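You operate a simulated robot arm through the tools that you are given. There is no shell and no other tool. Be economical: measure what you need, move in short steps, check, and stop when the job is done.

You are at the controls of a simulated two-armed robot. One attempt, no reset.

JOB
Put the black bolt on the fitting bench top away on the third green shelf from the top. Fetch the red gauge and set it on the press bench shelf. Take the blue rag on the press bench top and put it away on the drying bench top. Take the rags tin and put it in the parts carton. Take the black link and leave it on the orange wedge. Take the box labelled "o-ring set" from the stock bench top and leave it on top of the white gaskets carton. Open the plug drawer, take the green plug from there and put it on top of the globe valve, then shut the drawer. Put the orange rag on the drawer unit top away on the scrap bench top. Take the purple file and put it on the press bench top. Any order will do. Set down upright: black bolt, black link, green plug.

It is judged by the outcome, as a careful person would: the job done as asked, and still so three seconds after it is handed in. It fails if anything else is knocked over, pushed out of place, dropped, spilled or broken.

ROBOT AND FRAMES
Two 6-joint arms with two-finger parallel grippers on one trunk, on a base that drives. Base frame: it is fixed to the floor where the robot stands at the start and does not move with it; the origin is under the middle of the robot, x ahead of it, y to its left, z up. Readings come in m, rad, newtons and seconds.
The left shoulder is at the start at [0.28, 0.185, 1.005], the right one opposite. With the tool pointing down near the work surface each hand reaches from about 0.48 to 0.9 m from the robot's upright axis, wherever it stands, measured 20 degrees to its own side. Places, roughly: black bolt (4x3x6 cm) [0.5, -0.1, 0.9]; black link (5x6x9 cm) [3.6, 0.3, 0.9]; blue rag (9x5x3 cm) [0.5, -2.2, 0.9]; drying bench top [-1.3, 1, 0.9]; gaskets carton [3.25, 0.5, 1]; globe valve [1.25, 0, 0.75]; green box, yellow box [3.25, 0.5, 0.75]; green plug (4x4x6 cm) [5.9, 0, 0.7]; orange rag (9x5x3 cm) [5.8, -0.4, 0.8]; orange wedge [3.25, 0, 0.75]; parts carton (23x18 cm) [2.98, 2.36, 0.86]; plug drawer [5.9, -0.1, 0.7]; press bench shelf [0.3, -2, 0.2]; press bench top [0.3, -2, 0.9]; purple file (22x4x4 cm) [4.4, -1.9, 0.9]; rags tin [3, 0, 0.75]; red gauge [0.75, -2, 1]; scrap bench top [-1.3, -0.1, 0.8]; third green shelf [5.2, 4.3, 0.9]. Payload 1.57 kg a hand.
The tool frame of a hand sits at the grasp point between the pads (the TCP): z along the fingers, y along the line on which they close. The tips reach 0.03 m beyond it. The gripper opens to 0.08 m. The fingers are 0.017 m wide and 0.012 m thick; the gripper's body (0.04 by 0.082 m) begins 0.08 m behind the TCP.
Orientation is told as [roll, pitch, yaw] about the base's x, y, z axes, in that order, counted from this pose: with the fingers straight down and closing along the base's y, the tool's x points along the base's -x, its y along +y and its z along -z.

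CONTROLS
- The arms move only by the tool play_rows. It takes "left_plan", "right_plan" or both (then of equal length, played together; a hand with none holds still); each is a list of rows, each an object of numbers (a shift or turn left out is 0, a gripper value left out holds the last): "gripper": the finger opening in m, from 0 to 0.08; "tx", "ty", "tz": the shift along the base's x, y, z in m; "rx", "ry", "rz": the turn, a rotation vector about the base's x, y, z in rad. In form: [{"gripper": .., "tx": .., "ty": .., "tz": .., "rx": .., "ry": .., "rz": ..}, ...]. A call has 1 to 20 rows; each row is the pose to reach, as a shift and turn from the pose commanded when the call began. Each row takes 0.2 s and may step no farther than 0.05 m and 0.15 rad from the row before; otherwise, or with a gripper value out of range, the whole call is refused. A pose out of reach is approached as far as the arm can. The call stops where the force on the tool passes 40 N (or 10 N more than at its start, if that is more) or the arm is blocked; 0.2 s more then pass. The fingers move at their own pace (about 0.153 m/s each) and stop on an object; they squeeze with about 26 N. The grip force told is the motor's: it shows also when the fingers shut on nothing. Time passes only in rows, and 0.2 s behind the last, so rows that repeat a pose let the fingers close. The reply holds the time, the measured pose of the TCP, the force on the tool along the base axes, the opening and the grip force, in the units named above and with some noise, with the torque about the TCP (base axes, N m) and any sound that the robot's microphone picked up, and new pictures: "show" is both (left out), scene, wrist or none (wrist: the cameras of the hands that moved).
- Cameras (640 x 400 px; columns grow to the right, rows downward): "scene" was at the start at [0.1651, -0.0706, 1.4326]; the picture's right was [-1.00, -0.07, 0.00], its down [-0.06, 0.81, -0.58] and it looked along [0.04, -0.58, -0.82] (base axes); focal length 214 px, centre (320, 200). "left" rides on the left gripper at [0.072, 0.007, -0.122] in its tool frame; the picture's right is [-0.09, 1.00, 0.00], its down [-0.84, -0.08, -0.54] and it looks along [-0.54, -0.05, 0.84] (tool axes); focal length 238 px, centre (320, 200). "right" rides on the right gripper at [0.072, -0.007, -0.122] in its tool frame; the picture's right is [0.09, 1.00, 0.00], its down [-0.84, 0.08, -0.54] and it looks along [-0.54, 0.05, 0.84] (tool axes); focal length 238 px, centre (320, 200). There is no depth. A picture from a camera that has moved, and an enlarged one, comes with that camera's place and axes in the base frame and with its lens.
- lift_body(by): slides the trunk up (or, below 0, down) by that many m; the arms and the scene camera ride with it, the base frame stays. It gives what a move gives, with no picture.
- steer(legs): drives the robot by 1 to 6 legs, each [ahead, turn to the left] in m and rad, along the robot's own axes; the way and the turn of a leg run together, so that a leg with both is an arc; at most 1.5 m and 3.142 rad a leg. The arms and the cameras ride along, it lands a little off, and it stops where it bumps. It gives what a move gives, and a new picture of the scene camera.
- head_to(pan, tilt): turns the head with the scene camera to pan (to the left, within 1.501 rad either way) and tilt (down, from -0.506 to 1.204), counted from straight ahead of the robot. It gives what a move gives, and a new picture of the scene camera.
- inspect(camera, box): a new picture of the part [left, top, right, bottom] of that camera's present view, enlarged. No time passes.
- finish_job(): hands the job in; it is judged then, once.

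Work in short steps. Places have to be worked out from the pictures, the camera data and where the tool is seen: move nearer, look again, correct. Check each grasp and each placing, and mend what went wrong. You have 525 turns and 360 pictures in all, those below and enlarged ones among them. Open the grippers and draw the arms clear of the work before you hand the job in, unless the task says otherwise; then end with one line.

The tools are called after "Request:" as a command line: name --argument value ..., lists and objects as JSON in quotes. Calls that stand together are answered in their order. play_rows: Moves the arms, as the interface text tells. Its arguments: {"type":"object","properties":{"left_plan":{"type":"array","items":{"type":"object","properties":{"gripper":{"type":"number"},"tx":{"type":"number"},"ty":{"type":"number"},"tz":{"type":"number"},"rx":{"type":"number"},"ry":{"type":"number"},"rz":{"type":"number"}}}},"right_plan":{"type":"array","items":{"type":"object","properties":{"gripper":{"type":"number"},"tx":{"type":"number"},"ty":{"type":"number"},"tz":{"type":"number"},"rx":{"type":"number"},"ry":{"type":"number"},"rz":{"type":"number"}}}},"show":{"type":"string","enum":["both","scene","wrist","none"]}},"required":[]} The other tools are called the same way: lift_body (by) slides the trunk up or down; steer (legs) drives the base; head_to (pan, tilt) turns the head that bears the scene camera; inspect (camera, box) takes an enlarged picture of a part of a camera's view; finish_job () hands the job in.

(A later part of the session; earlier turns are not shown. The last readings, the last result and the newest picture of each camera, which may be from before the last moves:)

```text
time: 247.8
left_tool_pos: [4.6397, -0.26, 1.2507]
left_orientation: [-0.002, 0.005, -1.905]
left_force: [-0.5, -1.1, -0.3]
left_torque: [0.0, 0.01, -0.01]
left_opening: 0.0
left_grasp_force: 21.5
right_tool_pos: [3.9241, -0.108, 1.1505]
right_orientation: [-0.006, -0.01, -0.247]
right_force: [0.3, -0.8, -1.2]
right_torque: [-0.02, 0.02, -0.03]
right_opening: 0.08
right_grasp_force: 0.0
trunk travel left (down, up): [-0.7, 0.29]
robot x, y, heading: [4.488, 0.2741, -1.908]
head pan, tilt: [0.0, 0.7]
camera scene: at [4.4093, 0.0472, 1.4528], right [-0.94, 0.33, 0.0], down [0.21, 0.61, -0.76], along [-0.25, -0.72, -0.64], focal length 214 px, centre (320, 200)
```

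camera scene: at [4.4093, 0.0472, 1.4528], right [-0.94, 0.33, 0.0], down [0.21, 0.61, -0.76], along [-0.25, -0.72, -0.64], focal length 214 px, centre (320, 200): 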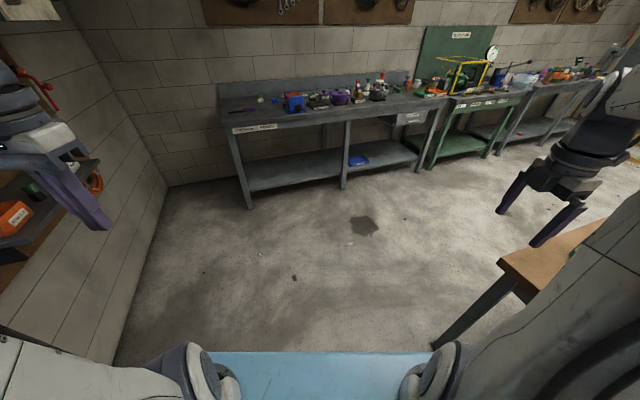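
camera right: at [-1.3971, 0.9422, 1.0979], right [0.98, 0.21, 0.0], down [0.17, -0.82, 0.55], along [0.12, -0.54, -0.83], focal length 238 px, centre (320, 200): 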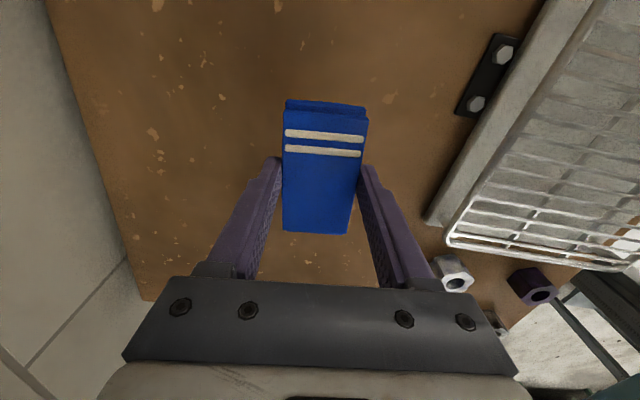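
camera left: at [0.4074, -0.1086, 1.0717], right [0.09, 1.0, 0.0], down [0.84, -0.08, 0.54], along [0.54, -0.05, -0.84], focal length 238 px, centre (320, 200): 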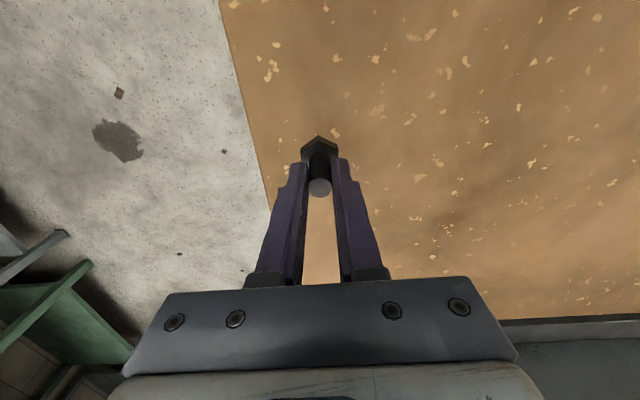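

I zoom in on the floor in this view.

Request:
inspect --camera "scene" --box '[120, 180, 440, 360]'

Request:
inspect --camera "scene" --box '[360, 130, 600, 280]'

Request:
head_to --pan -0.6 --tilt 0.7

```text
2.00 times, centred on (280, 270) of scene
camera zoom: at [4.4093, 0.0472, 1.4528], right [-0.94, 0.33, 0.0], down [0.21, 0.61, -0.76], along [-0.25, -0.72, -0.64], focal length 429 px, centre (400, 60)
```

zoom: 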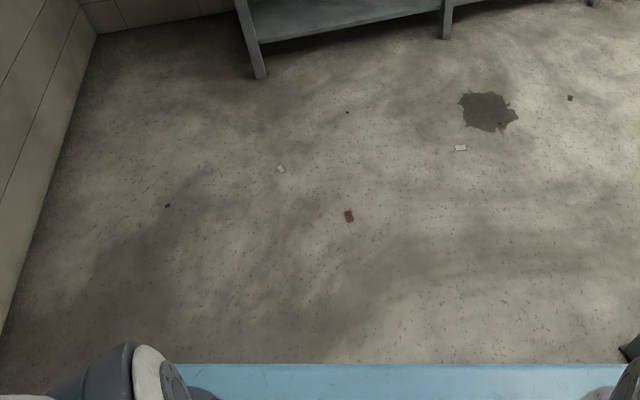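

```text
2.67 times, centred on (480, 205) of scene
camera zoom: at [4.4093, 0.0472, 1.4528], right [-0.94, 0.33, 0.0], down [0.21, 0.61, -0.76], along [-0.25, -0.72, -0.64], focal length 572 px, centre (-107, 187)
```

zoom: 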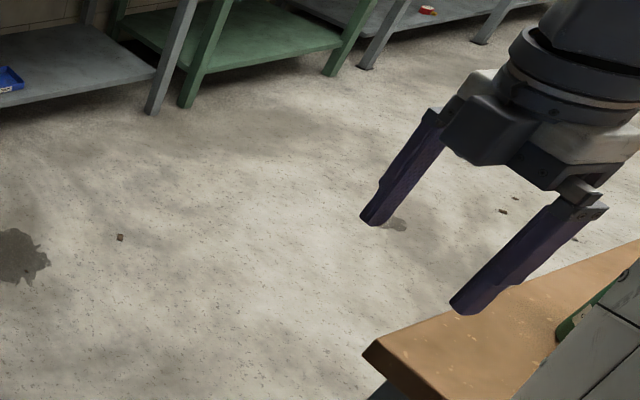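

```text
time: 248.8
left_tool_pos: [4.6386, -0.2617, 1.2522]
left_orientation: [-0.002, 0.004, -1.906]
left_force: [-0.5, 0.2, 0.0]
left_torque: [-0.01, -0.01, 0.01]
left_opening: 0.0
left_grasp_force: 21.6
right_tool_pos: [3.9229, -0.1086, 1.1496]
right_orientation: [-0.004, -0.01, -0.248]
right_force: [-0.6, 0.1, -0.2]
right_torque: [0.02, 0.0, -0.02]
right_opening: 0.08
right_grasp_force: 0.0
trunk travel left (down, up): [-0.7, 0.29]
robot x, y, heading: [4.4889, 0.2777, -1.904]
head pan, tilt: [-0.6, 0.7]
camera scene: at [4.3689, 0.0769, 1.4528], right [-0.59, 0.8, 0.0], down [0.52, 0.38, -0.76], along [-0.61, -0.45, -0.64], focal length 214 px, centre (320, 200)
```

scene: 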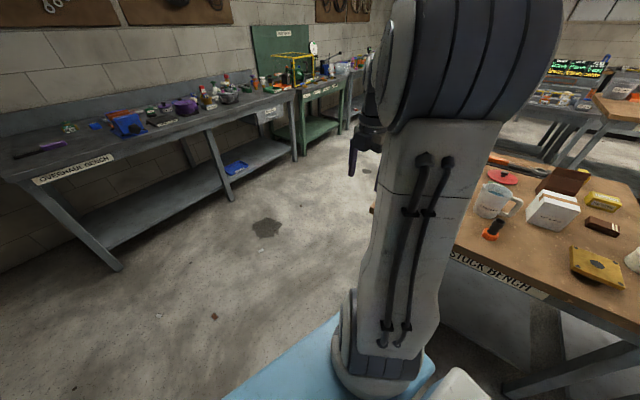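

I check the right wrist view and the rear area.

Request:
inspect --camera "right" --box '[0, 0, 640, 400]'

Request:
inspect --camera "left" --box '[0, 0, 640, 400]'

Request:
head_to --pan 1.5 --tilt 0.7

```text
1.00 times, centred on (320, 200) of right (not enlarged: the box is as wide or as high as the picture)
camera zoom: at [3.8501, -0.0973, 1.2727], right [0.15, 0.99, -0.01], down [0.83, -0.12, 0.55], along [0.54, -0.09, -0.84], focal length 238 px, centre (320, 200)
```

zoom: 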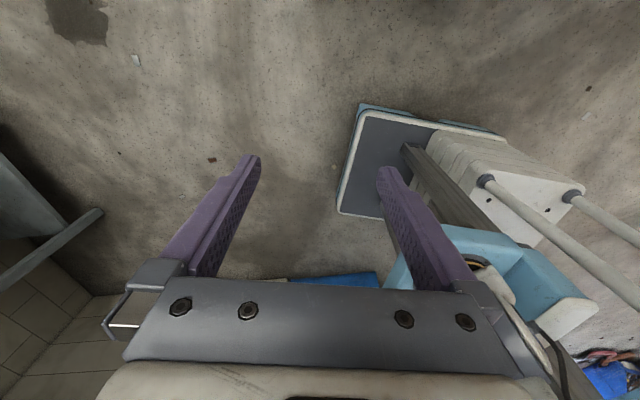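

```text
1.00 times, centred on (320, 200) of left (not enlarged: the box is as wide or as high as the picture)
camera zoom: at [4.6694, -0.196, 1.3738], right [0.91, -0.41, 0.0], down [-0.35, -0.77, 0.54], along [-0.22, -0.49, -0.84], focal length 238 px, centre (320, 200)
```

zoom: 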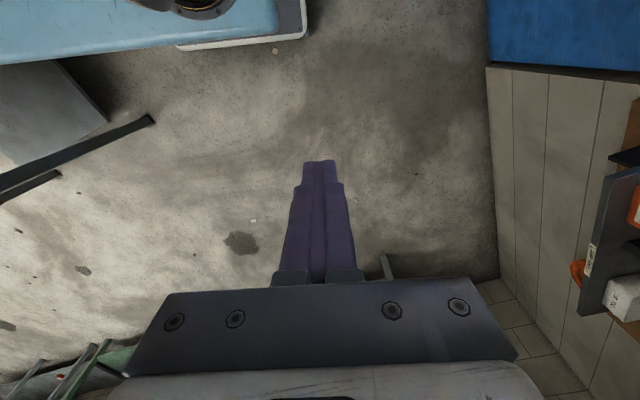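

```text
time: 250.8
left_tool_pos: [4.6402, -0.2608, 1.2501]
left_orientation: [0.0, 0.005, -1.906]
left_force: [-0.2, 0.1, -0.4]
left_torque: [0.02, 0.01, 0.01]
left_opening: 0.0001
left_grasp_force: 21.6
right_tool_pos: [3.9243, -0.1099, 1.15]
right_orientation: [-0.006, -0.01, -0.247]
right_force: [-0.1, -0.5, 0.3]
right_torque: [0.05, -0.01, 0.01]
right_opening: 0.08
right_grasp_force: 0.0
trunk travel left (down, up): [-0.7, 0.29]
robot x, y, heading: [4.4912, 0.2798, -1.903]
head pan, tilt: [1.499, 0.7]
camera scene: at [4.5152, 0.0938, 1.4528], right [-0.4, -0.92, 0.0], down [-0.59, 0.25, -0.76], along [0.7, -0.3, -0.64], focal length 214 px, centre (320, 200)
```

scene: 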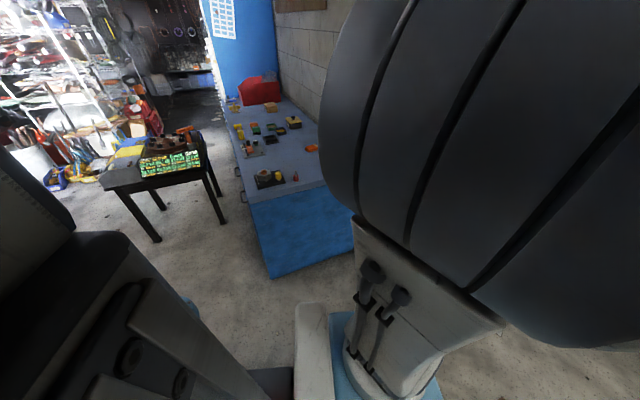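

Not found yet. I drive south a bit and look west along the path I took.

Request:
head_to --pan 0 --tilt 0.65

Request:
steer --legs '[[0.8, 0.1], [0, -1.2]]'

```text
time: 252.4
left_tool_pos: [4.6381, -0.2596, 1.251]
left_orientation: [0.0, 0.003, -1.905]
left_force: [-0.2, 0.0, 0.2]
left_torque: [0.02, 0.0, 0.01]
left_opening: 0.0001
left_grasp_force: 20.9
right_tool_pos: [3.9234, -0.109, 1.1498]
right_orientation: [-0.005, -0.01, -0.245]
right_force: [-0.2, -0.5, -0.4]
right_torque: [0.01, 0.0, 0.0]
right_opening: 0.0799
right_grasp_force: 0.0
trunk travel left (down, up): [-0.7, 0.29]
robot x, y, heading: [4.489, 0.2759, -1.905]
head pan, tilt: [0.0, 0.649]
camera scene: at [4.4088, 0.0454, 1.4572], right [-0.94, 0.33, 0.0], down [0.2, 0.57, -0.8], along [-0.26, -0.75, -0.6], focal length 214 px, centre (320, 200)
```

scene: 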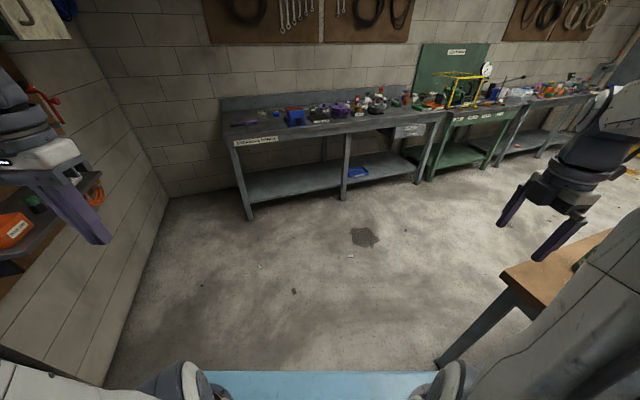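

```text
time: 259.6
left_tool_pos: [3.8588, -0.8501, 1.2511]
left_orientation: [-0.001, 0.005, -3.006]
left_force: [-1.8, -0.6, -0.2]
left_torque: [-0.01, 0.01, 0.01]
left_opening: 0.0
left_grasp_force: 21.2
right_tool_pos: [3.6719, -0.1428, 1.1497]
right_orientation: [-0.006, -0.01, -1.347]
right_force: [-0.4, -0.4, 0.2]
right_torque: [-0.01, 0.02, -0.01]
right_opening: 0.0802
right_grasp_force: 0.0
trunk travel left (down, up): [-0.7, 0.29]
robot x, y, heading: [4.2705, -0.4749, -3.003]
head pan, tilt: [0.0, 0.649]
camera scene: at [4.0267, -0.5045, 1.4572], right [-0.13, 0.99, 0.0], down [0.6, 0.08, -0.8], along [-0.79, -0.11, -0.6], focal length 214 px, centre (320, 200)
```

scene: 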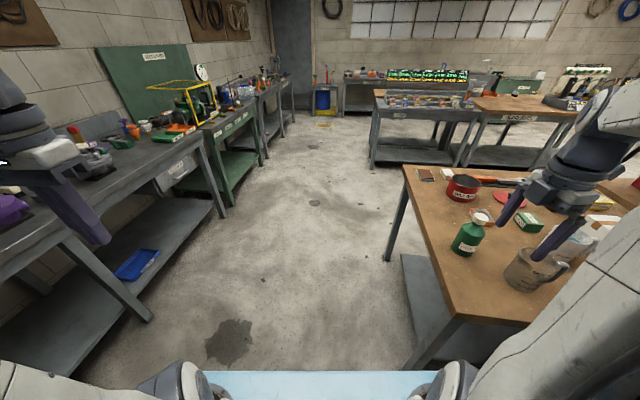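

Request:
inspect --camera "scene" --box '[180, 100, 460, 280]'

Request:
inspect --camera "scene" --box '[130, 230, 450, 400]'

```text
2.22 times, centred on (320, 190) of scene
camera zoom: at [4.0267, -0.5045, 1.4572], right [-0.13, 0.99, 0.0], down [0.6, 0.08, -0.8], along [-0.79, -0.11, -0.6], focal length 477 px, centre (320, 222)
```

zoom: 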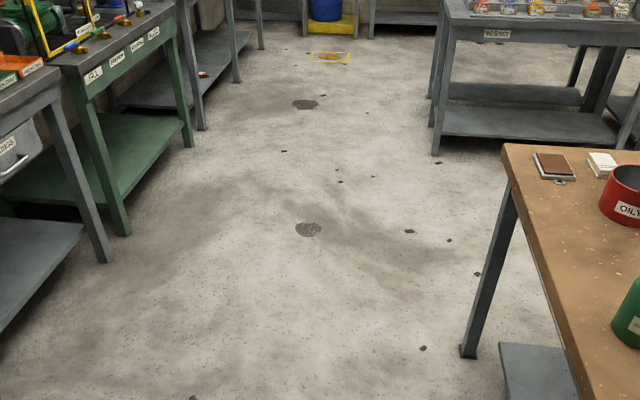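

```text
2.00 times, centred on (290, 315) of scene
camera zoom: at [4.0267, -0.5045, 1.4572], right [-0.13, 0.99, 0.0], down [0.6, 0.08, -0.8], along [-0.79, -0.11, -0.6], focal length 429 px, centre (380, -30)
```

zoom: 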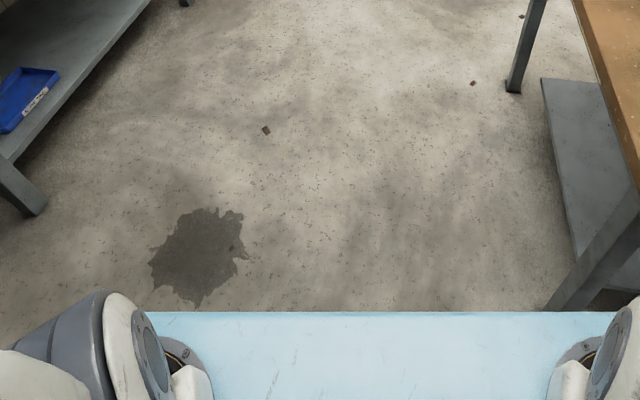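

Nothing here. I look north, at the area where the robot stood before.

Request:
head_to --pan -1.5 --tilt 0.8

Request:
inspect --camera "right" --box '[0, 0, 640, 400]'

```text
time: 261.2
left_tool_pos: [3.8609, -0.8484, 1.2521]
left_orientation: [-0.002, 0.005, -3.006]
left_force: [-0.5, -0.2, 0.1]
left_torque: [0.0, -0.05, -0.02]
left_opening: 0.0
left_grasp_force: 21.1
right_tool_pos: [3.6715, -0.1439, 1.1504]
right_orientation: [-0.004, -0.011, -1.347]
right_force: [0.7, -0.2, -0.8]
right_torque: [0.01, -0.05, -0.03]
right_opening: 0.0798
right_grasp_force: 0.0
trunk travel left (down, up): [-0.7, 0.29]
robot x, y, heading: [4.2694, -0.4732, -3.006]
head pan, tilt: [-1.499, 0.799]
camera scene: at [4.0962, -0.4139, 1.4446], right [0.98, 0.2, 0.0], down [0.15, -0.7, -0.7], along [-0.14, 0.68, -0.72], focal length 214 px, centre (320, 200)
```

scene: 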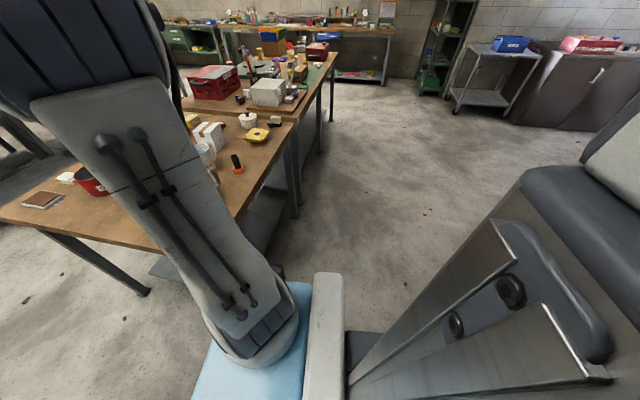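

```text
1.00 times, centred on (320, 200) of right (not enlarged: the box is as wide or as high as the picture)
camera zoom: at [3.6479, -0.0732, 1.2727], right [0.95, 0.31, -0.01], down [0.26, -0.79, 0.55], along [0.17, -0.52, -0.83], focal length 238 px, centre (320, 200)
```

zoom: 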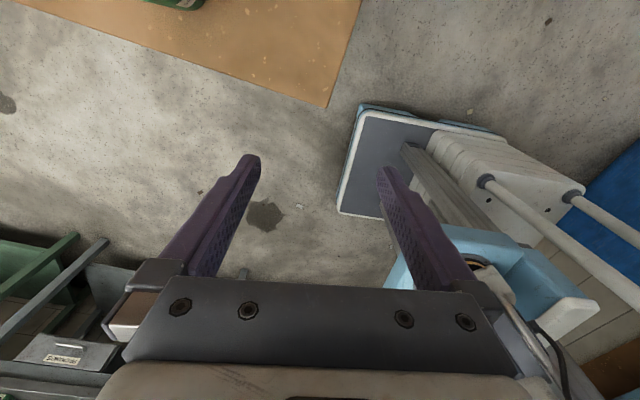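

Request:
inspect --camera "scene" --box '[240, 90, 520, 290]'

Request:
inspect --camera "scene" --box '[0, 210, 240, 400]'

```text
2.00 times, centred on (380, 190) of scene
camera zoom: at [4.0962, -0.4139, 1.4446], right [0.98, 0.2, 0.0], down [0.15, -0.7, -0.7], along [-0.14, 0.68, -0.72], focal length 429 px, centre (200, 220)
```

zoom: 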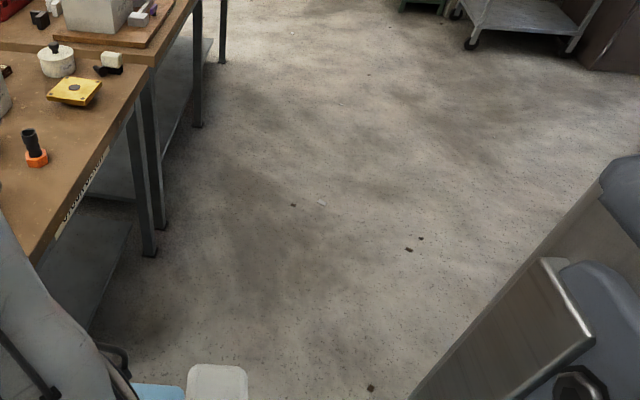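

```text
2.11 times, centred on (120, 305) of scene
camera zoom: at [4.0962, -0.4139, 1.4446], right [0.98, 0.2, 0.0], down [0.15, -0.7, -0.7], along [-0.14, 0.68, -0.72], focal length 452 px, centre (741, -21)
```

zoom: 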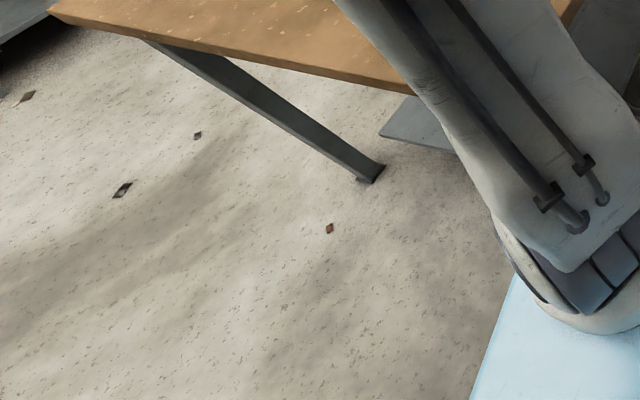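

The dark item at pixel (58, 300) is about 6 cm, so I zoom in on it.

Request:
inspect --camera "scene" --box '[0, 240, 120, 330]'

```text
4.44 times, centred on (60, 285) of scene
camera zoom: at [4.0962, -0.4139, 1.4446], right [0.98, 0.2, 0.0], down [0.15, -0.7, -0.7], along [-0.14, 0.68, -0.72], focal length 953 px, centre (1476, -178)
```

zoom: 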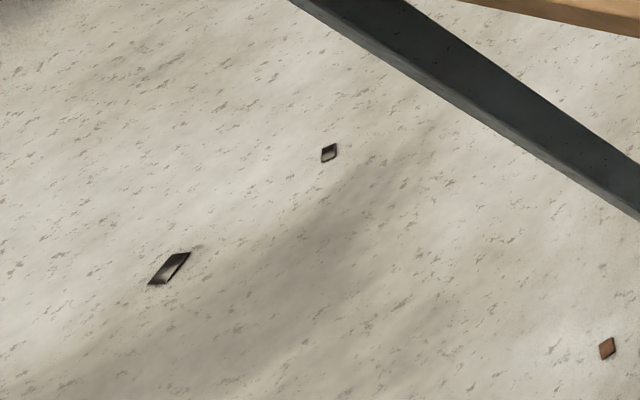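

Only flat chips. The bolt may be under a bench, so I back off, lower the trunk and look from low down.

Request:
steer --legs '[[-0.3, 0]]'

Request:
lift_body --by -0.35

Request:
lift_body --by -0.25

Request:
head_to --pan -0.45 --tilt 0.4

```text
time: 263.3
left_tool_pos: [4.1593, -0.8082, 1.2508]
left_orientation: [-0.001, 0.005, -3.012]
left_force: [-0.7, -0.2, -0.1]
left_torque: [0.02, -0.03, -0.02]
left_opening: 0.0
left_grasp_force: 21.1
right_tool_pos: [3.9751, -0.0999, 1.1507]
right_orientation: [-0.006, -0.009, -1.352]
right_force: [0.6, -0.7, 0.1]
right_torque: [0.0, -0.01, 0.01]
right_opening: 0.08
right_grasp_force: 0.1
trunk travel left (down, up): [-0.7, 0.29]
robot x, y, heading: [4.5734, -0.4303, -3.013]
head pan, tilt: [-1.499, 0.799]
camera scene: at [4.3982, -0.3732, 1.4446], right [0.98, 0.2, 0.0], down [0.14, -0.7, -0.7], along [-0.14, 0.68, -0.72], focal length 214 px, centre (320, 200)
```

scene: 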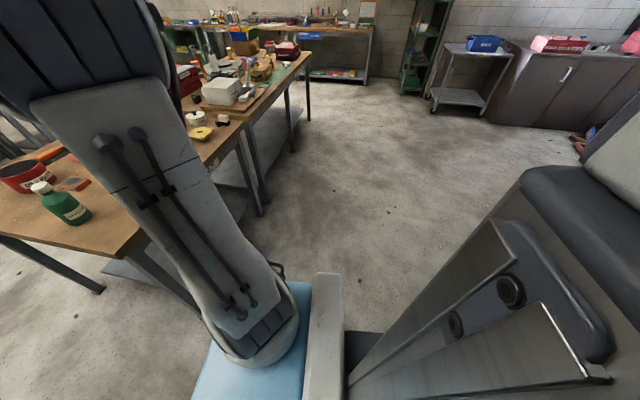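

```text
time: 266.7
left_tool_pos: [4.1587, -0.8077, 0.9023]
left_orientation: [-0.003, 0.005, -3.012]
left_force: [-0.9, 0.0, -1.1]
left_torque: [-0.01, 0.03, -0.01]
left_opening: 0.0002
left_grasp_force: 21.4
right_tool_pos: [3.9751, -0.0999, 0.7991]
right_orientation: [-0.004, -0.01, -1.353]
right_force: [1.0, -1.2, -0.2]
right_torque: [0.0, 0.0, 0.0]
right_opening: 0.0799
right_grasp_force: 0.1
trunk travel left (down, up): [-0.35, 0.64]
robot x, y, heading: [4.5704, -0.4356, -3.017]
head pan, tilt: [-1.499, 0.799]
```

```text
time: 269.3
left_tool_pos: [4.1583, -0.8062, 0.6515]
left_orientation: [-0.002, 0.005, -3.013]
left_force: [0.6, -0.1, -0.4]
left_torque: [-0.01, -0.02, -0.01]
left_opening: 0.0
left_grasp_force: 21.6
right_tool_pos: [3.9747, -0.1001, 0.5496]
right_orientation: [-0.006, -0.01, -1.351]
right_force: [-0.6, 0.2, 0.5]
right_torque: [-0.01, 0.0, 0.01]
right_opening: 0.08
right_grasp_force: 0.1
trunk travel left (down, up): [-0.1, 0.89]
robot x, y, heading: [4.5705, -0.4356, -3.016]
head pan, tilt: [-1.499, 0.799]
```

```text
time: 270.6
left_tool_pos: [4.1601, -0.8069, 0.6507]
left_orientation: [-0.001, 0.005, -3.012]
left_force: [0.1, -0.1, 0.3]
left_torque: [-0.02, 0.04, 0.02]
left_opening: 0.0
left_grasp_force: 21.8
right_tool_pos: [3.9748, -0.1006, 0.5502]
right_orientation: [-0.007, -0.011, -1.353]
right_force: [-0.1, 0.1, -0.3]
right_torque: [0.02, 0.02, -0.02]
right_opening: 0.0799
right_grasp_force: 0.1
trunk travel left (down, up): [-0.1, 0.89]
robot x, y, heading: [4.5758, -0.434, -3.016]
head pan, tilt: [-0.45, 0.4]
camera scene: at [4.3267, -0.4228, 0.8797], right [0.32, 0.95, 0.0], down [0.37, -0.12, -0.92], along [-0.87, 0.29, -0.39], focal length 214 px, centre (320, 200)
```

scene: 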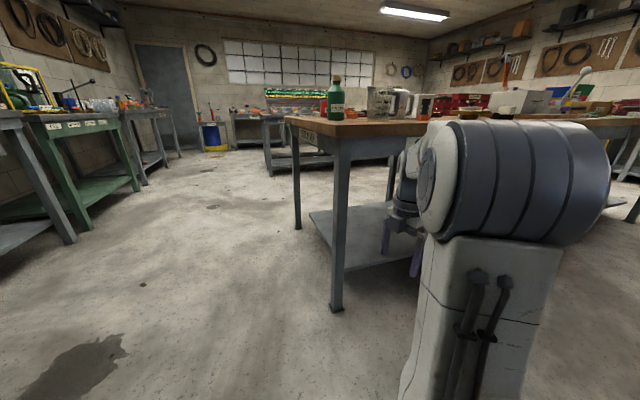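

Request:
inspect --camera "scene" --box '[60, 120, 440, 340]'

Request:
head_to --pan -1.1 --tilt 0.4

```text
1.68 times, centred on (250, 230) of scene
camera zoom: at [4.3267, -0.4228, 0.8797], right [0.32, 0.95, 0.0], down [0.37, -0.12, -0.92], along [-0.87, 0.29, -0.39], focal length 361 px, centre (438, 150)
```

zoom: 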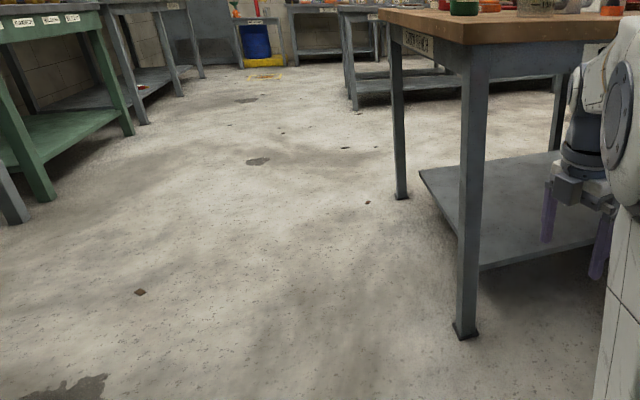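

```text
time: 271.6
left_tool_pos: [4.1583, -0.807, 0.6513]
left_orientation: [-0.002, 0.006, -3.013]
left_force: [0.3, 0.5, 0.3]
left_torque: [0.01, 0.0, 0.0]
left_opening: 0.0
left_grasp_force: 21.6
right_tool_pos: [3.9746, -0.1007, 0.551]
right_orientation: [-0.006, -0.01, -1.352]
right_force: [-0.1, 0.4, -0.1]
right_torque: [0.0, 0.0, -0.01]
right_opening: 0.0798
right_grasp_force: 0.1
trunk travel left (down, up): [-0.1, 0.89]
robot x, y, heading: [4.5743, -0.431, -3.014]
head pan, tilt: [-1.1, 0.4]
camera scene: at [4.3622, -0.3758, 0.8797], right [0.83, 0.56, 0.0], down [0.22, -0.32, -0.92], along [-0.52, 0.76, -0.39], focal length 214 px, centre (320, 200)
```

scene: 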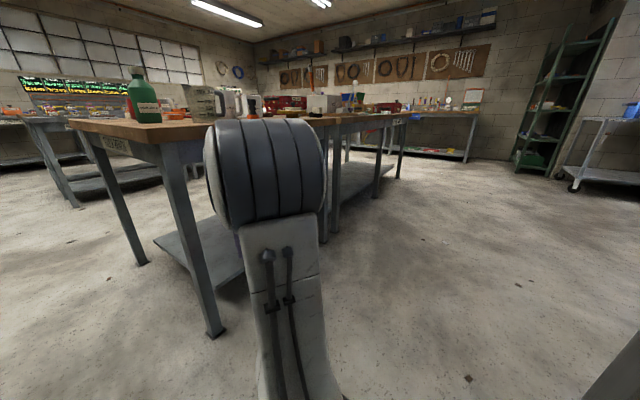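

A dark item at (468, 378) lies right where the robot stood earlier. I zoom in.

Request:
inspect --camera "scene" --box '[420, 340, 516, 400]'

Request:
inspect --camera "scene" --box '[390, 220, 550, 320]'

```text
6.67 times, centred on (468, 370) of scene
camera zoom: at [4.3622, -0.3758, 0.8797], right [0.83, 0.56, 0.0], down [0.22, -0.32, -0.92], along [-0.52, 0.76, -0.39], focal length 1430 px, centre (-667, -933)
```

zoom: 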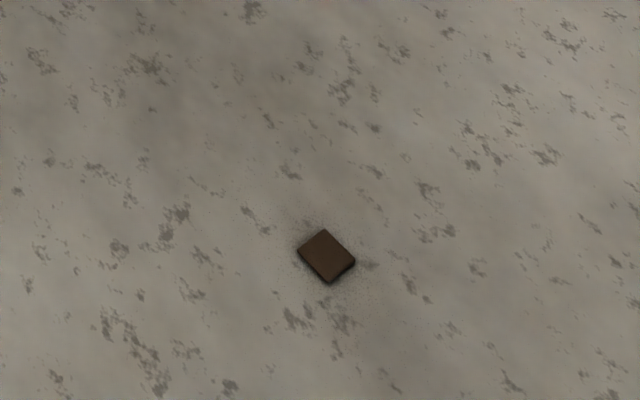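

```text
4.00 times, centred on (470, 270) of scene
camera zoom: at [4.3622, -0.3758, 0.8797], right [0.83, 0.56, 0.0], down [0.22, -0.32, -0.92], along [-0.52, 0.76, -0.39], focal length 858 px, centre (-280, -80)
```

zoom: 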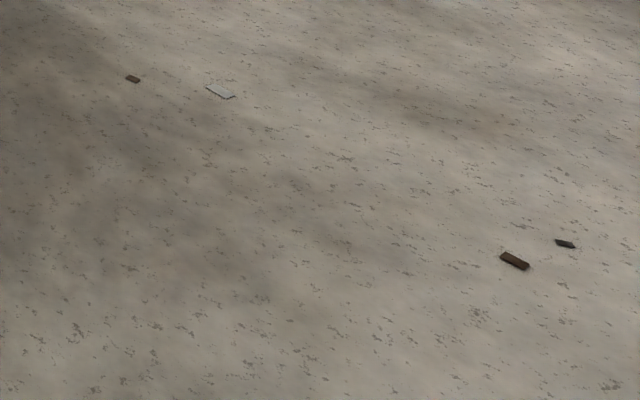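

Only chips. I return to the east side of the stock bench with the trunk raised, and check the floor I am standing on as I go.

Request:
lift_body --by 0.35

Request:
lift_body --by 0.25

Request:
head_to --pan 0 --tilt 0.75

Request:
steer --legs '[[0, -1.7], [0.8, 0], [0, 1.57]]'

Request:
head_to --pan 1.5 --tilt 0.8

```text
time: 275.1
left_tool_pos: [4.1586, -0.8073, 1.0015]
left_orientation: [-0.002, 0.004, -3.013]
left_force: [-0.1, 0.4, 0.2]
left_torque: [0.0, 0.01, 0.0]
left_opening: 0.0
left_grasp_force: 21.3
right_tool_pos: [3.9745, -0.1001, 0.8999]
right_orientation: [-0.005, -0.01, -1.352]
right_force: [-0.4, 0.5, -0.1]
right_torque: [0.03, 0.01, 0.02]
right_opening: 0.08
right_grasp_force: 0.1
trunk travel left (down, up): [-0.45, 0.54]
robot x, y, heading: [4.5735, -0.4315, -3.015]
head pan, tilt: [-1.1, 0.4]
```

```text
time: 277.6
left_tool_pos: [4.1596, -0.8076, 1.2515]
left_orientation: [-0.002, 0.004, -3.011]
left_force: [-0.2, 0.3, 0.8]
left_torque: [-0.04, -0.04, 0.0]
left_opening: 0.0
left_grasp_force: 20.7
right_tool_pos: [3.9749, -0.1005, 1.1495]
right_orientation: [-0.006, -0.011, -1.353]
right_force: [0.5, -0.3, 0.6]
right_torque: [-0.01, -0.04, 0.01]
right_opening: 0.0799
right_grasp_force: 0.1
trunk travel left (down, up): [-0.7, 0.29]
robot x, y, heading: [4.5747, -0.4374, -3.012]
head pan, tilt: [-1.1, 0.4]
```

```text
time: 279.0
left_tool_pos: [4.1592, -0.8072, 1.2507]
left_orientation: [0.0, 0.007, -3.013]
left_force: [-0.1, -0.8, -1.8]
left_torque: [0.02, -0.05, 0.0]
left_opening: 0.0003
left_grasp_force: 21.3
right_tool_pos: [3.9749, -0.1, 1.1508]
right_orientation: [-0.004, -0.009, -1.352]
right_force: [0.1, -0.8, -0.1]
right_torque: [-0.01, 0.0, -0.02]
right_opening: 0.0799
right_grasp_force: 0.0
trunk travel left (down, up): [-0.7, 0.29]
robot x, y, heading: [4.5721, -0.4334, -3.014]
head pan, tilt: [0.0, 0.75]
camera scene: at [4.3323, -0.4628, 1.4486], right [-0.13, 0.99, 0.0], down [0.68, 0.09, -0.73], along [-0.73, -0.09, -0.68], focal length 214 px, centre (320, 200)
```

scene: 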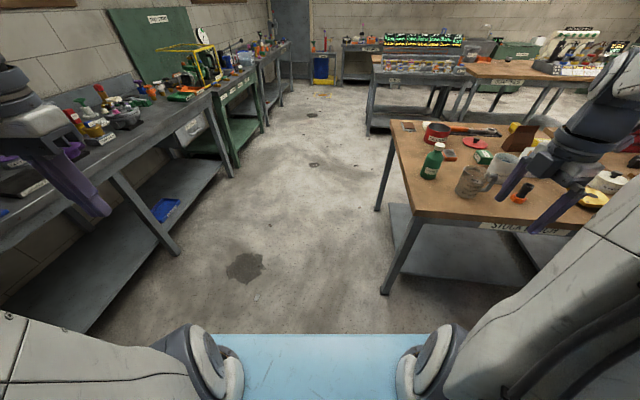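

```text
time: 291.2
left_tool_pos: [4.1052, 0.0534, 1.2516]
left_orientation: [-0.003, 0.005, -3.11]
left_force: [-0.3, -0.2, -1.0]
left_torque: [-0.04, -0.04, -0.01]
left_opening: 0.0
left_grasp_force: 21.6
right_tool_pos: [3.9903, 0.775, 1.1516]
right_orientation: [-0.006, -0.011, -1.448]
right_force: [0.8, -0.3, -0.2]
right_torque: [0.03, 0.0, 0.0]
right_opening: 0.0801
right_grasp_force: 0.0
trunk travel left (down, up): [-0.7, 0.29]
robot x, y, heading: [4.5536, 0.384, -3.105]
head pan, tilt: [0.0, 0.75]
camera scene: at [4.311, 0.3792, 1.4486], right [-0.03, 1.0, 0.0], down [0.68, 0.02, -0.73], along [-0.73, -0.02, -0.68], focal length 214 px, centre (320, 200)
```

scene: 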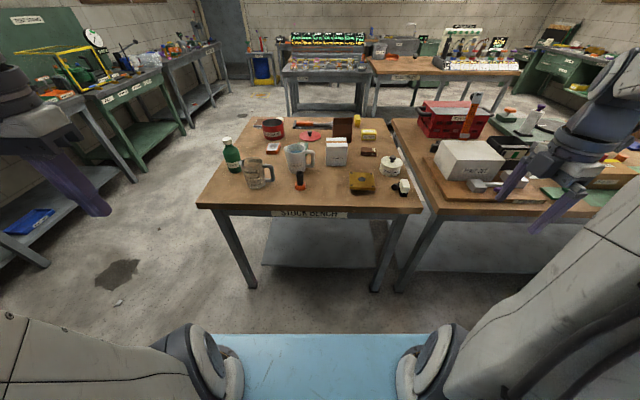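

```text
time: 292.8
left_tool_pos: [4.1053, 0.0519, 1.2507]
left_orientation: [-0.003, 0.008, -3.108]
left_force: [0.2, -0.6, 0.1]
left_torque: [0.01, 0.01, -0.04]
left_opening: 0.0002
left_grasp_force: 21.1
right_tool_pos: [3.9905, 0.774, 1.1496]
right_orientation: [-0.006, -0.011, -1.449]
right_force: [0.1, 0.3, 0.6]
right_torque: [-0.03, 0.0, 0.02]
right_opening: 0.0801
right_grasp_force: 0.1
trunk travel left (down, up): [-0.7, 0.29]
robot x, y, heading: [4.5498, 0.3833, -3.11]
head pan, tilt: [1.499, 0.799]
camera scene: at [4.3122, 0.3657, 1.4492], right [-0.19, 0.98, 0.0], down [0.66, 0.13, -0.74], along [-0.72, -0.14, -0.68], focal length 214 px, centre (320, 200)
```

scene: 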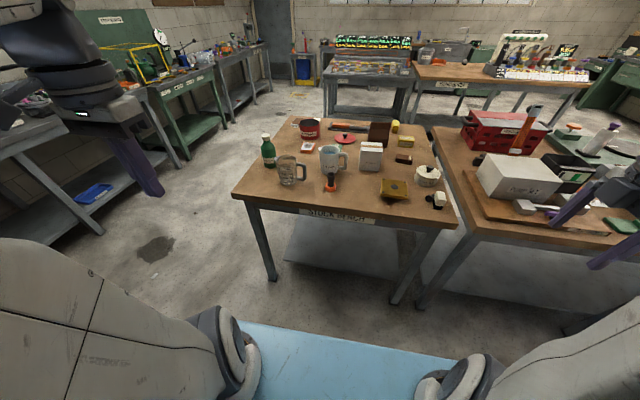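

I approach to working distance.

Request:
head_to --pan 0 --tilt 0.85

Request:
steer --legs '[[0.43, 0]]'

Request:
inspect --camera "scene" --box '[160, 100, 440, 275]'

```text
time: 294.4
left_tool_pos: [4.1058, 0.0532, 1.2513]
left_orientation: [-0.002, 0.003, -3.108]
left_force: [-0.3, 0.5, 0.0]
left_torque: [0.01, -0.01, 0.01]
left_opening: 0.0
left_grasp_force: 21.3
right_tool_pos: [3.99, 0.774, 1.1508]
right_orientation: [-0.006, -0.012, -1.447]
right_force: [0.2, -0.1, -0.9]
right_torque: [0.03, 0.02, 0.02]
right_opening: 0.08
right_grasp_force: 0.0
trunk travel left (down, up): [-0.7, 0.29]
robot x, y, heading: [4.5492, 0.3883, -3.112]
head pan, tilt: [0.0, 0.85]
camera scene: at [4.3156, 0.3793, 1.4406], right [-0.03, 1.0, 0.0], down [0.75, 0.02, -0.66], along [-0.66, -0.02, -0.75], focal length 214 px, centre (320, 200)
```

scene: 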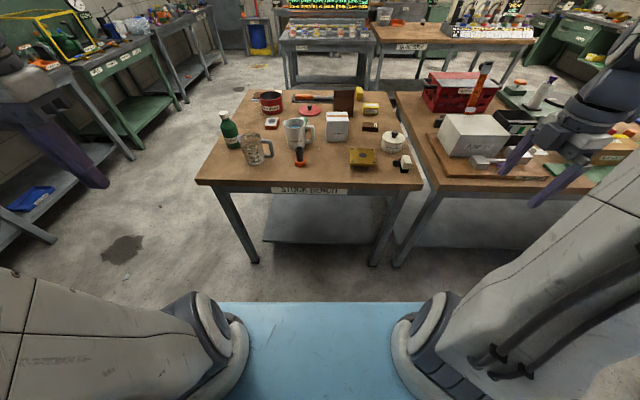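

```text
time: 297.1
left_tool_pos: [3.6747, 0.0364, 1.252]
left_orientation: [-0.001, 0.003, -3.104]
left_force: [0.6, 0.1, -0.5]
left_torque: [0.0, -0.01, 0.0]
left_opening: 0.0
left_grasp_force: 21.5
right_tool_pos: [3.5578, 0.7566, 1.1496]
right_orientation: [-0.007, -0.011, -1.444]
right_force: [1.3, -1.0, 0.0]
right_torque: [-0.01, -0.02, 0.02]
right_opening: 0.0801
right_grasp_force: 0.1
trunk travel left (down, up): [-0.7, 0.29]
robot x, y, heading: [4.1228, 0.3742, -3.107]
head pan, tilt: [0.0, 0.85]
camera scene: at [3.8846, 0.3634, 1.4406], right [-0.04, 1.0, 0.0], down [0.75, 0.03, -0.66], along [-0.66, -0.02, -0.75], focal length 214 px, centre (320, 200)
```

scene: 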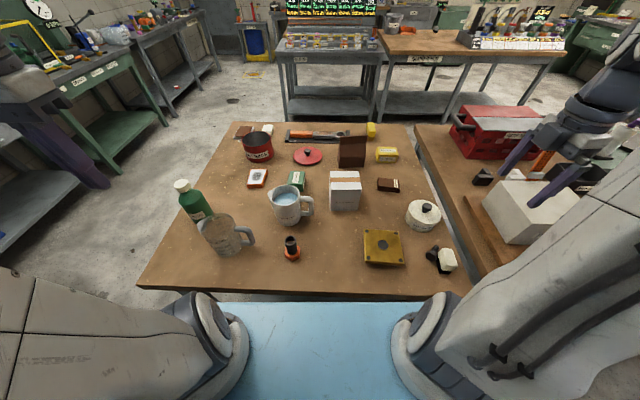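

```text
2.29 times, centred on (300, 188) of scene
camera zoom: at [3.8846, 0.3634, 1.4406], right [-0.04, 1.0, 0.0], down [0.75, 0.03, -0.66], along [-0.66, -0.02, -0.75], focal length 490 px, centre (366, 229)
```

zoom: 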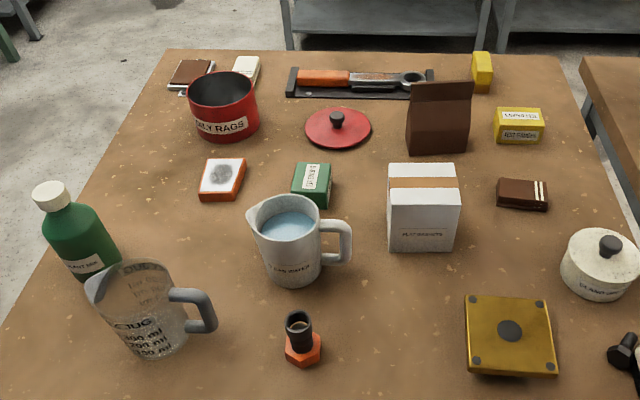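

I look closely at the black thing by the white block.

Request:
inspect --camera "scene" --box '[380, 210, 500, 300]'

```text
4.44 times, centred on (440, 255) of scene
camera zoom: at [3.8846, 0.3634, 1.4406], right [-0.04, 1.0, 0.0], down [0.75, 0.03, -0.66], along [-0.66, -0.02, -0.75], focal length 953 px, centre (-213, -44)
```

zoom: 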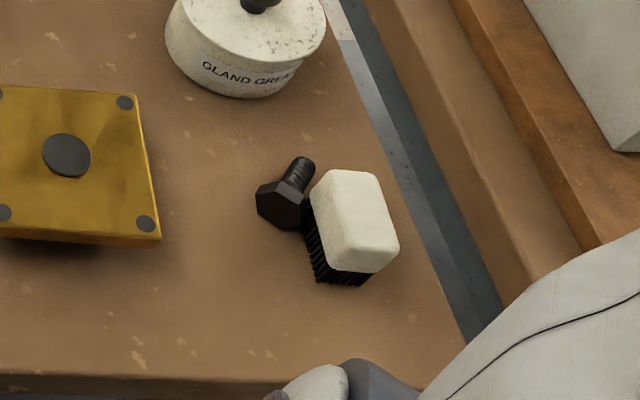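

Found it: the bolt is lying on the stock bench beside the white brush, at about (3.565, 0.693). I position the right hand above it, closing along its length, so I can first move it clear of the brush.

Request:
play_rows --right_plan '[{"ty": -0.02, "tz": -0.03, "rz": -0.14}, {"ty": -0.04, "tz": -0.06, "rz": -0.28}, {"ty": -0.06, "tz": -0.09, "rz": -0.42}, {"tx": 0.007, "ty": -0.064, "tz": -0.11, "rz": -0.56}, {"tx": 0.007, "ty": -0.064, "tz": -0.13, "rz": -0.7}, {"tx": 0.007, "ty": -0.064, "tz": -0.15, "rz": -0.8}]' --show "wrist"

```text
time: 298.5
left_tool_pos: [3.6769, 0.0366, 1.2515]
left_orientation: [-0.003, 0.005, -3.103]
left_force: [0.2, 0.2, 0.4]
left_torque: [0.02, 0.0, -0.01]
left_opening: 0.0
left_grasp_force: 21.5
right_tool_pos: [3.5662, 0.695, 1.0008]
right_orientation: [-0.005, -0.009, -2.248]
right_force: [-0.2, -0.1, 0.1]
right_torque: [0.0, -0.03, 0.01]
right_opening: 0.08
right_grasp_force: 0.1
trunk travel left (down, up): [-0.7, 0.29]
robot x, y, heading: [4.124, 0.3709, -3.1]
head pan, tilt: [0.0, 0.85]
camera right: at [3.6054, 0.755, 1.1228], right [0.83, -0.55, -0.01], down [-0.46, -0.7, 0.55], along [-0.31, -0.46, -0.84], focal length 238 px, centre (320, 200)
```

right: 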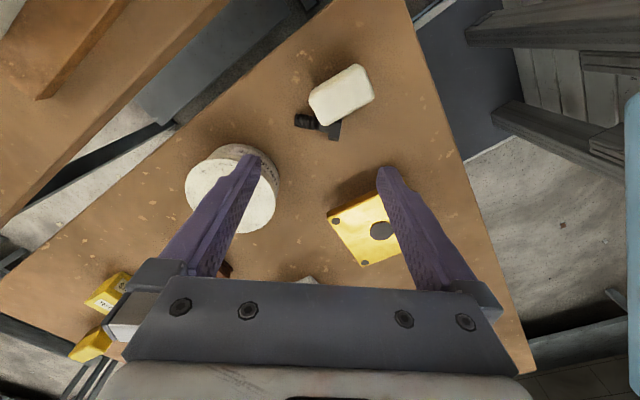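

The bolt is seen between the fingers' planes. I shift 4 mm away from the brush, descend to 0.89 and look.

Request:
play_rows --right_plan '[{"tx": -0.004, "ty": -0.006, "tz": -0.04}, {"tx": -0.004, "ty": -0.006, "tz": -0.08}, {"tx": -0.004, "ty": -0.006, "tz": -0.11}]' --show "wrist"

```text
time: 299.3
left_tool_pos: [3.6756, 0.0362, 1.2518]
left_orientation: [-0.002, 0.006, -3.103]
left_force: [0.5, 0.4, 0.0]
left_torque: [0.02, 0.01, 0.04]
left_opening: 0.0
left_grasp_force: 21.2
right_tool_pos: [3.5608, 0.6862, 0.8911]
right_orientation: [-0.008, -0.01, -2.245]
right_force: [-0.4, -0.8, 0.6]
right_torque: [-0.02, 0.0, -0.02]
right_opening: 0.08
right_grasp_force: 0.0
trunk travel left (down, up): [-0.7, 0.29]
robot x, y, heading: [4.1212, 0.3697, -3.102]
head pan, tilt: [0.0, 0.85]
camera right: at [3.6007, 0.748, 1.0133], right [0.84, -0.55, -0.01], down [-0.46, -0.7, 0.55], along [-0.31, -0.46, -0.84], focal length 238 px, centre (320, 200)
```

right: 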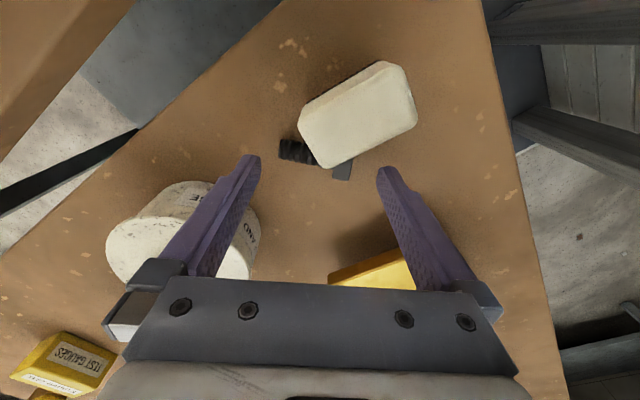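

I descend until the tips touch the bench.

Request:
play_rows --right_plan '[{"tz": -0.006}, {"tz": -0.01}, {"tz": -0.014}, {"tz": -0.018}, {"tz": -0.022}, {"tz": -0.026}, {"tz": -0.03}]' --show "wrist"

```text
time: 300.6
left_tool_pos: [3.6774, 0.0345, 1.252]
left_orientation: [-0.003, 0.004, -3.106]
left_force: [0.7, -0.1, 0.0]
left_torque: [0.01, 0.0, 0.01]
left_opening: 0.0
left_grasp_force: 21.1
right_tool_pos: [3.5592, 0.6868, 0.8701]
right_orientation: [-0.009, -0.011, -2.245]
right_force: [3.8, -1.8, 27.8]
right_torque: [-0.63, -1.21, 0.01]
right_opening: 0.0802
right_grasp_force: 0.1
trunk travel left (down, up): [-0.7, 0.29]
robot x, y, heading: [4.1235, 0.3715, -3.103]
head pan, tilt: [0.0, 0.85]
stopped in row 6 (right hand): the force on the tool passed its limit at 50 N (the readings are from after the stop); the commanded pose is now the measured one
camera right: at [3.5998, 0.748, 0.9929], right [0.84, -0.55, -0.01], down [-0.45, -0.7, 0.55], along [-0.31, -0.46, -0.83], focal length 238 px, centre (320, 200)
```

right: 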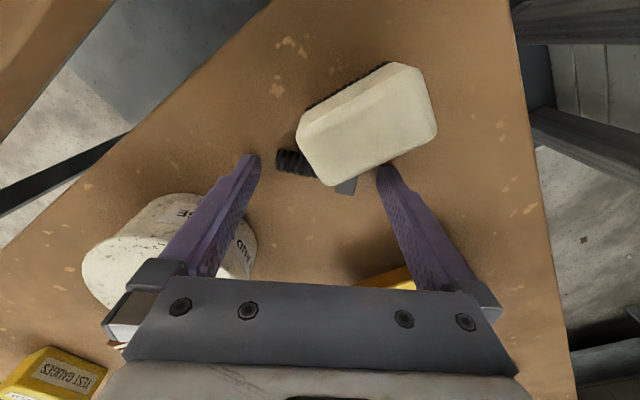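

Bench top ≈ 0.84 and the fingers are aligned with the bolt's ends. I rise 4 mm and close gently.

Request:
play_rows --right_plan '[{"tz": 0.005}, {"tz": 0.005, "gripper": 0.07}, {"tz": 0.005, "gripper": 0.065}, {"tz": 0.005, "gripper": 0.06}, {"tz": 0.005, "gripper": 0.05}]' --show "wrist"

```text
time: 301.8
left_tool_pos: [3.6756, 0.0351, 1.2508]
left_orientation: [-0.001, 0.005, -3.105]
left_force: [0.3, 0.0, 0.4]
left_torque: [0.01, 0.01, 0.03]
left_opening: 0.0
left_grasp_force: 21.8
right_tool_pos: [3.5594, 0.6874, 0.8742]
right_orientation: [-0.01, -0.01, -2.244]
right_force: [-1.5, -0.3, 0.5]
right_torque: [0.01, -0.01, -0.01]
right_opening: 0.0533
right_grasp_force: 25.9
trunk travel left (down, up): [-0.7, 0.29]
robot x, y, heading: [4.1225, 0.3696, -3.108]
head pan, tilt: [0.0, 0.85]
camera right: at [3.5988, 0.7484, 0.9969], right [0.84, -0.55, -0.01], down [-0.45, -0.7, 0.55], along [-0.31, -0.46, -0.83], focal length 238 px, centre (320, 200)
```

right: 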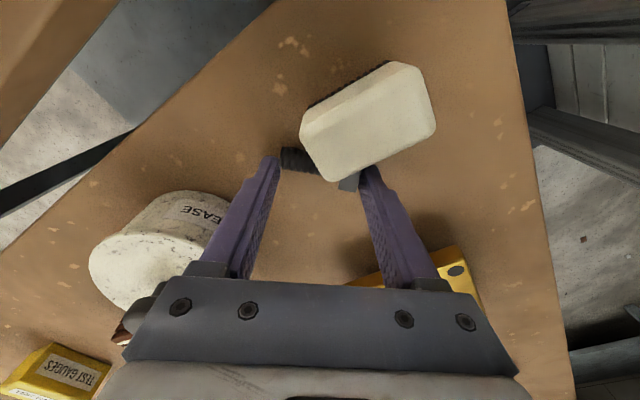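

It's gripped lengthwise. I ease it away from the brush, then lift and check.

Request:
play_rows --right_plan '[{"tz": 0.003, "tx": -0.004, "ty": -0.006}, {"tz": 0.005, "tx": -0.008, "ty": -0.012}, {"tz": 0.02, "tx": -0.01, "ty": -0.016}, {"tz": 0.06, "tx": -0.01, "ty": -0.016}, {"tz": 0.1, "tx": -0.01, "ty": -0.016}]' --show "wrist"

```text
time: 303.0
left_tool_pos: [3.6769, 0.0365, 1.2519]
left_orientation: [-0.002, 0.006, -3.104]
left_force: [0.2, 0.4, 0.1]
left_torque: [-0.02, -0.02, -0.02]
left_opening: 0.0
left_grasp_force: 20.7
right_tool_pos: [3.5492, 0.6717, 0.9732]
right_orientation: [-0.008, -0.011, -2.244]
right_force: [0.2, -0.3, -1.1]
right_torque: [-0.02, 0.02, 0.02]
right_opening: 0.0527
right_grasp_force: 26.3
trunk travel left (down, up): [-0.7, 0.29]
robot x, y, heading: [4.123, 0.371, -3.105]
head pan, tilt: [0.0, 0.85]
camera right: at [3.5888, 0.7322, 1.0958], right [0.84, -0.55, -0.01], down [-0.45, -0.7, 0.55], along [-0.31, -0.46, -0.83], focal length 238 px, centre (320, 200)
```

right: 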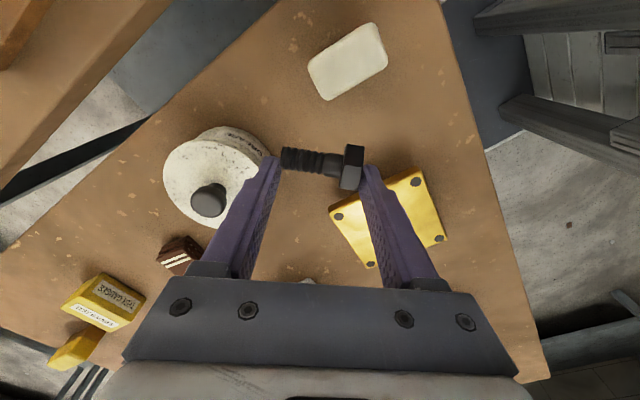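

The bolt is held and the brush undisturbed. I carry it to the free area at (3.53, 0.39), rotating so its shank points west.

Request:
play_rows --right_plan '[{"tz": 0.03, "ty": -0.03, "rz": 0.1}, {"tz": 0.04, "ty": -0.07, "rz": 0.2}, {"tz": 0.04, "ty": -0.11, "rz": 0.3}, {"tz": 0.04, "ty": -0.15, "rz": 0.4}, {"tz": 0.04, "ty": -0.19, "rz": 0.5}, {"tz": 0.04, "ty": -0.23, "tx": -0.01, "rz": 0.6}, {"tz": 0.04, "ty": -0.27, "tx": -0.02, "rz": 0.64}, {"tz": 0.04, "ty": -0.28, "tx": -0.02, "rz": 0.64}]' --show "both"

```text
time: 304.8
left_tool_pos: [3.6768, 0.0362, 1.2516]
left_orientation: [-0.001, 0.005, -3.103]
left_force: [0.1, 0.4, 0.4]
left_torque: [0.04, -0.01, 0.04]
left_opening: 0.0003
left_grasp_force: 21.3
right_tool_pos: [3.529, 0.394, 1.0143]
right_orientation: [-0.008, -0.01, -1.605]
right_force: [-0.5, 0.5, -2.0]
right_torque: [-0.03, 0.0, 0.01]
right_opening: 0.0521
right_grasp_force: 26.0
trunk travel left (down, up): [-0.7, 0.29]
robot x, y, heading: [4.1232, 0.3734, -3.102]
head pan, tilt: [0.0, 0.85]
camera scene: at [3.8843, 0.3632, 1.4405], right [-0.04, 1.0, 0.0], down [0.75, 0.03, -0.66], along [-0.66, -0.02, -0.75], focal length 214 px, centre (320, 200)
camera right: at [3.5236, 0.4659, 1.1374], right [1.0, 0.06, -0.01], down [0.05, -0.83, 0.55], along [0.03, -0.55, -0.84], focal length 238 px, centre (320, 200)
```

scene: 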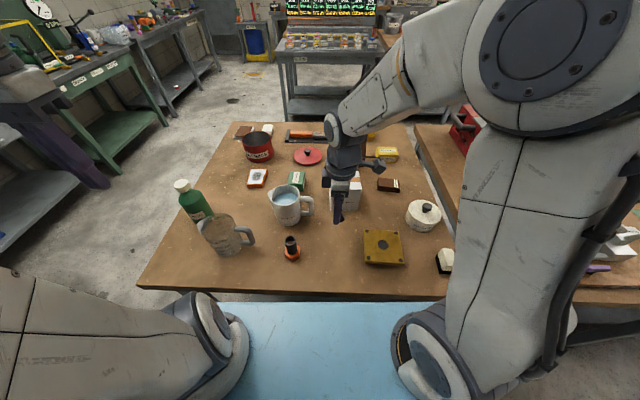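
right: 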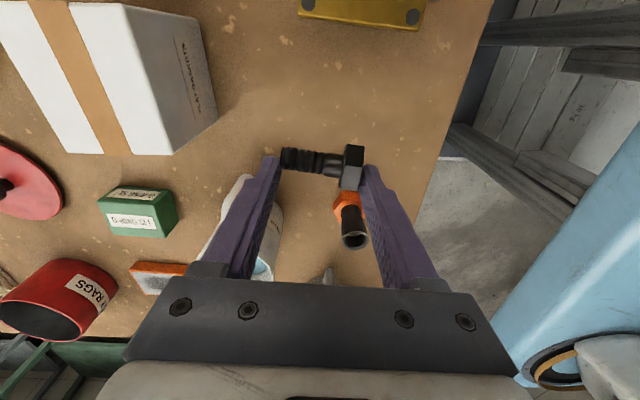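

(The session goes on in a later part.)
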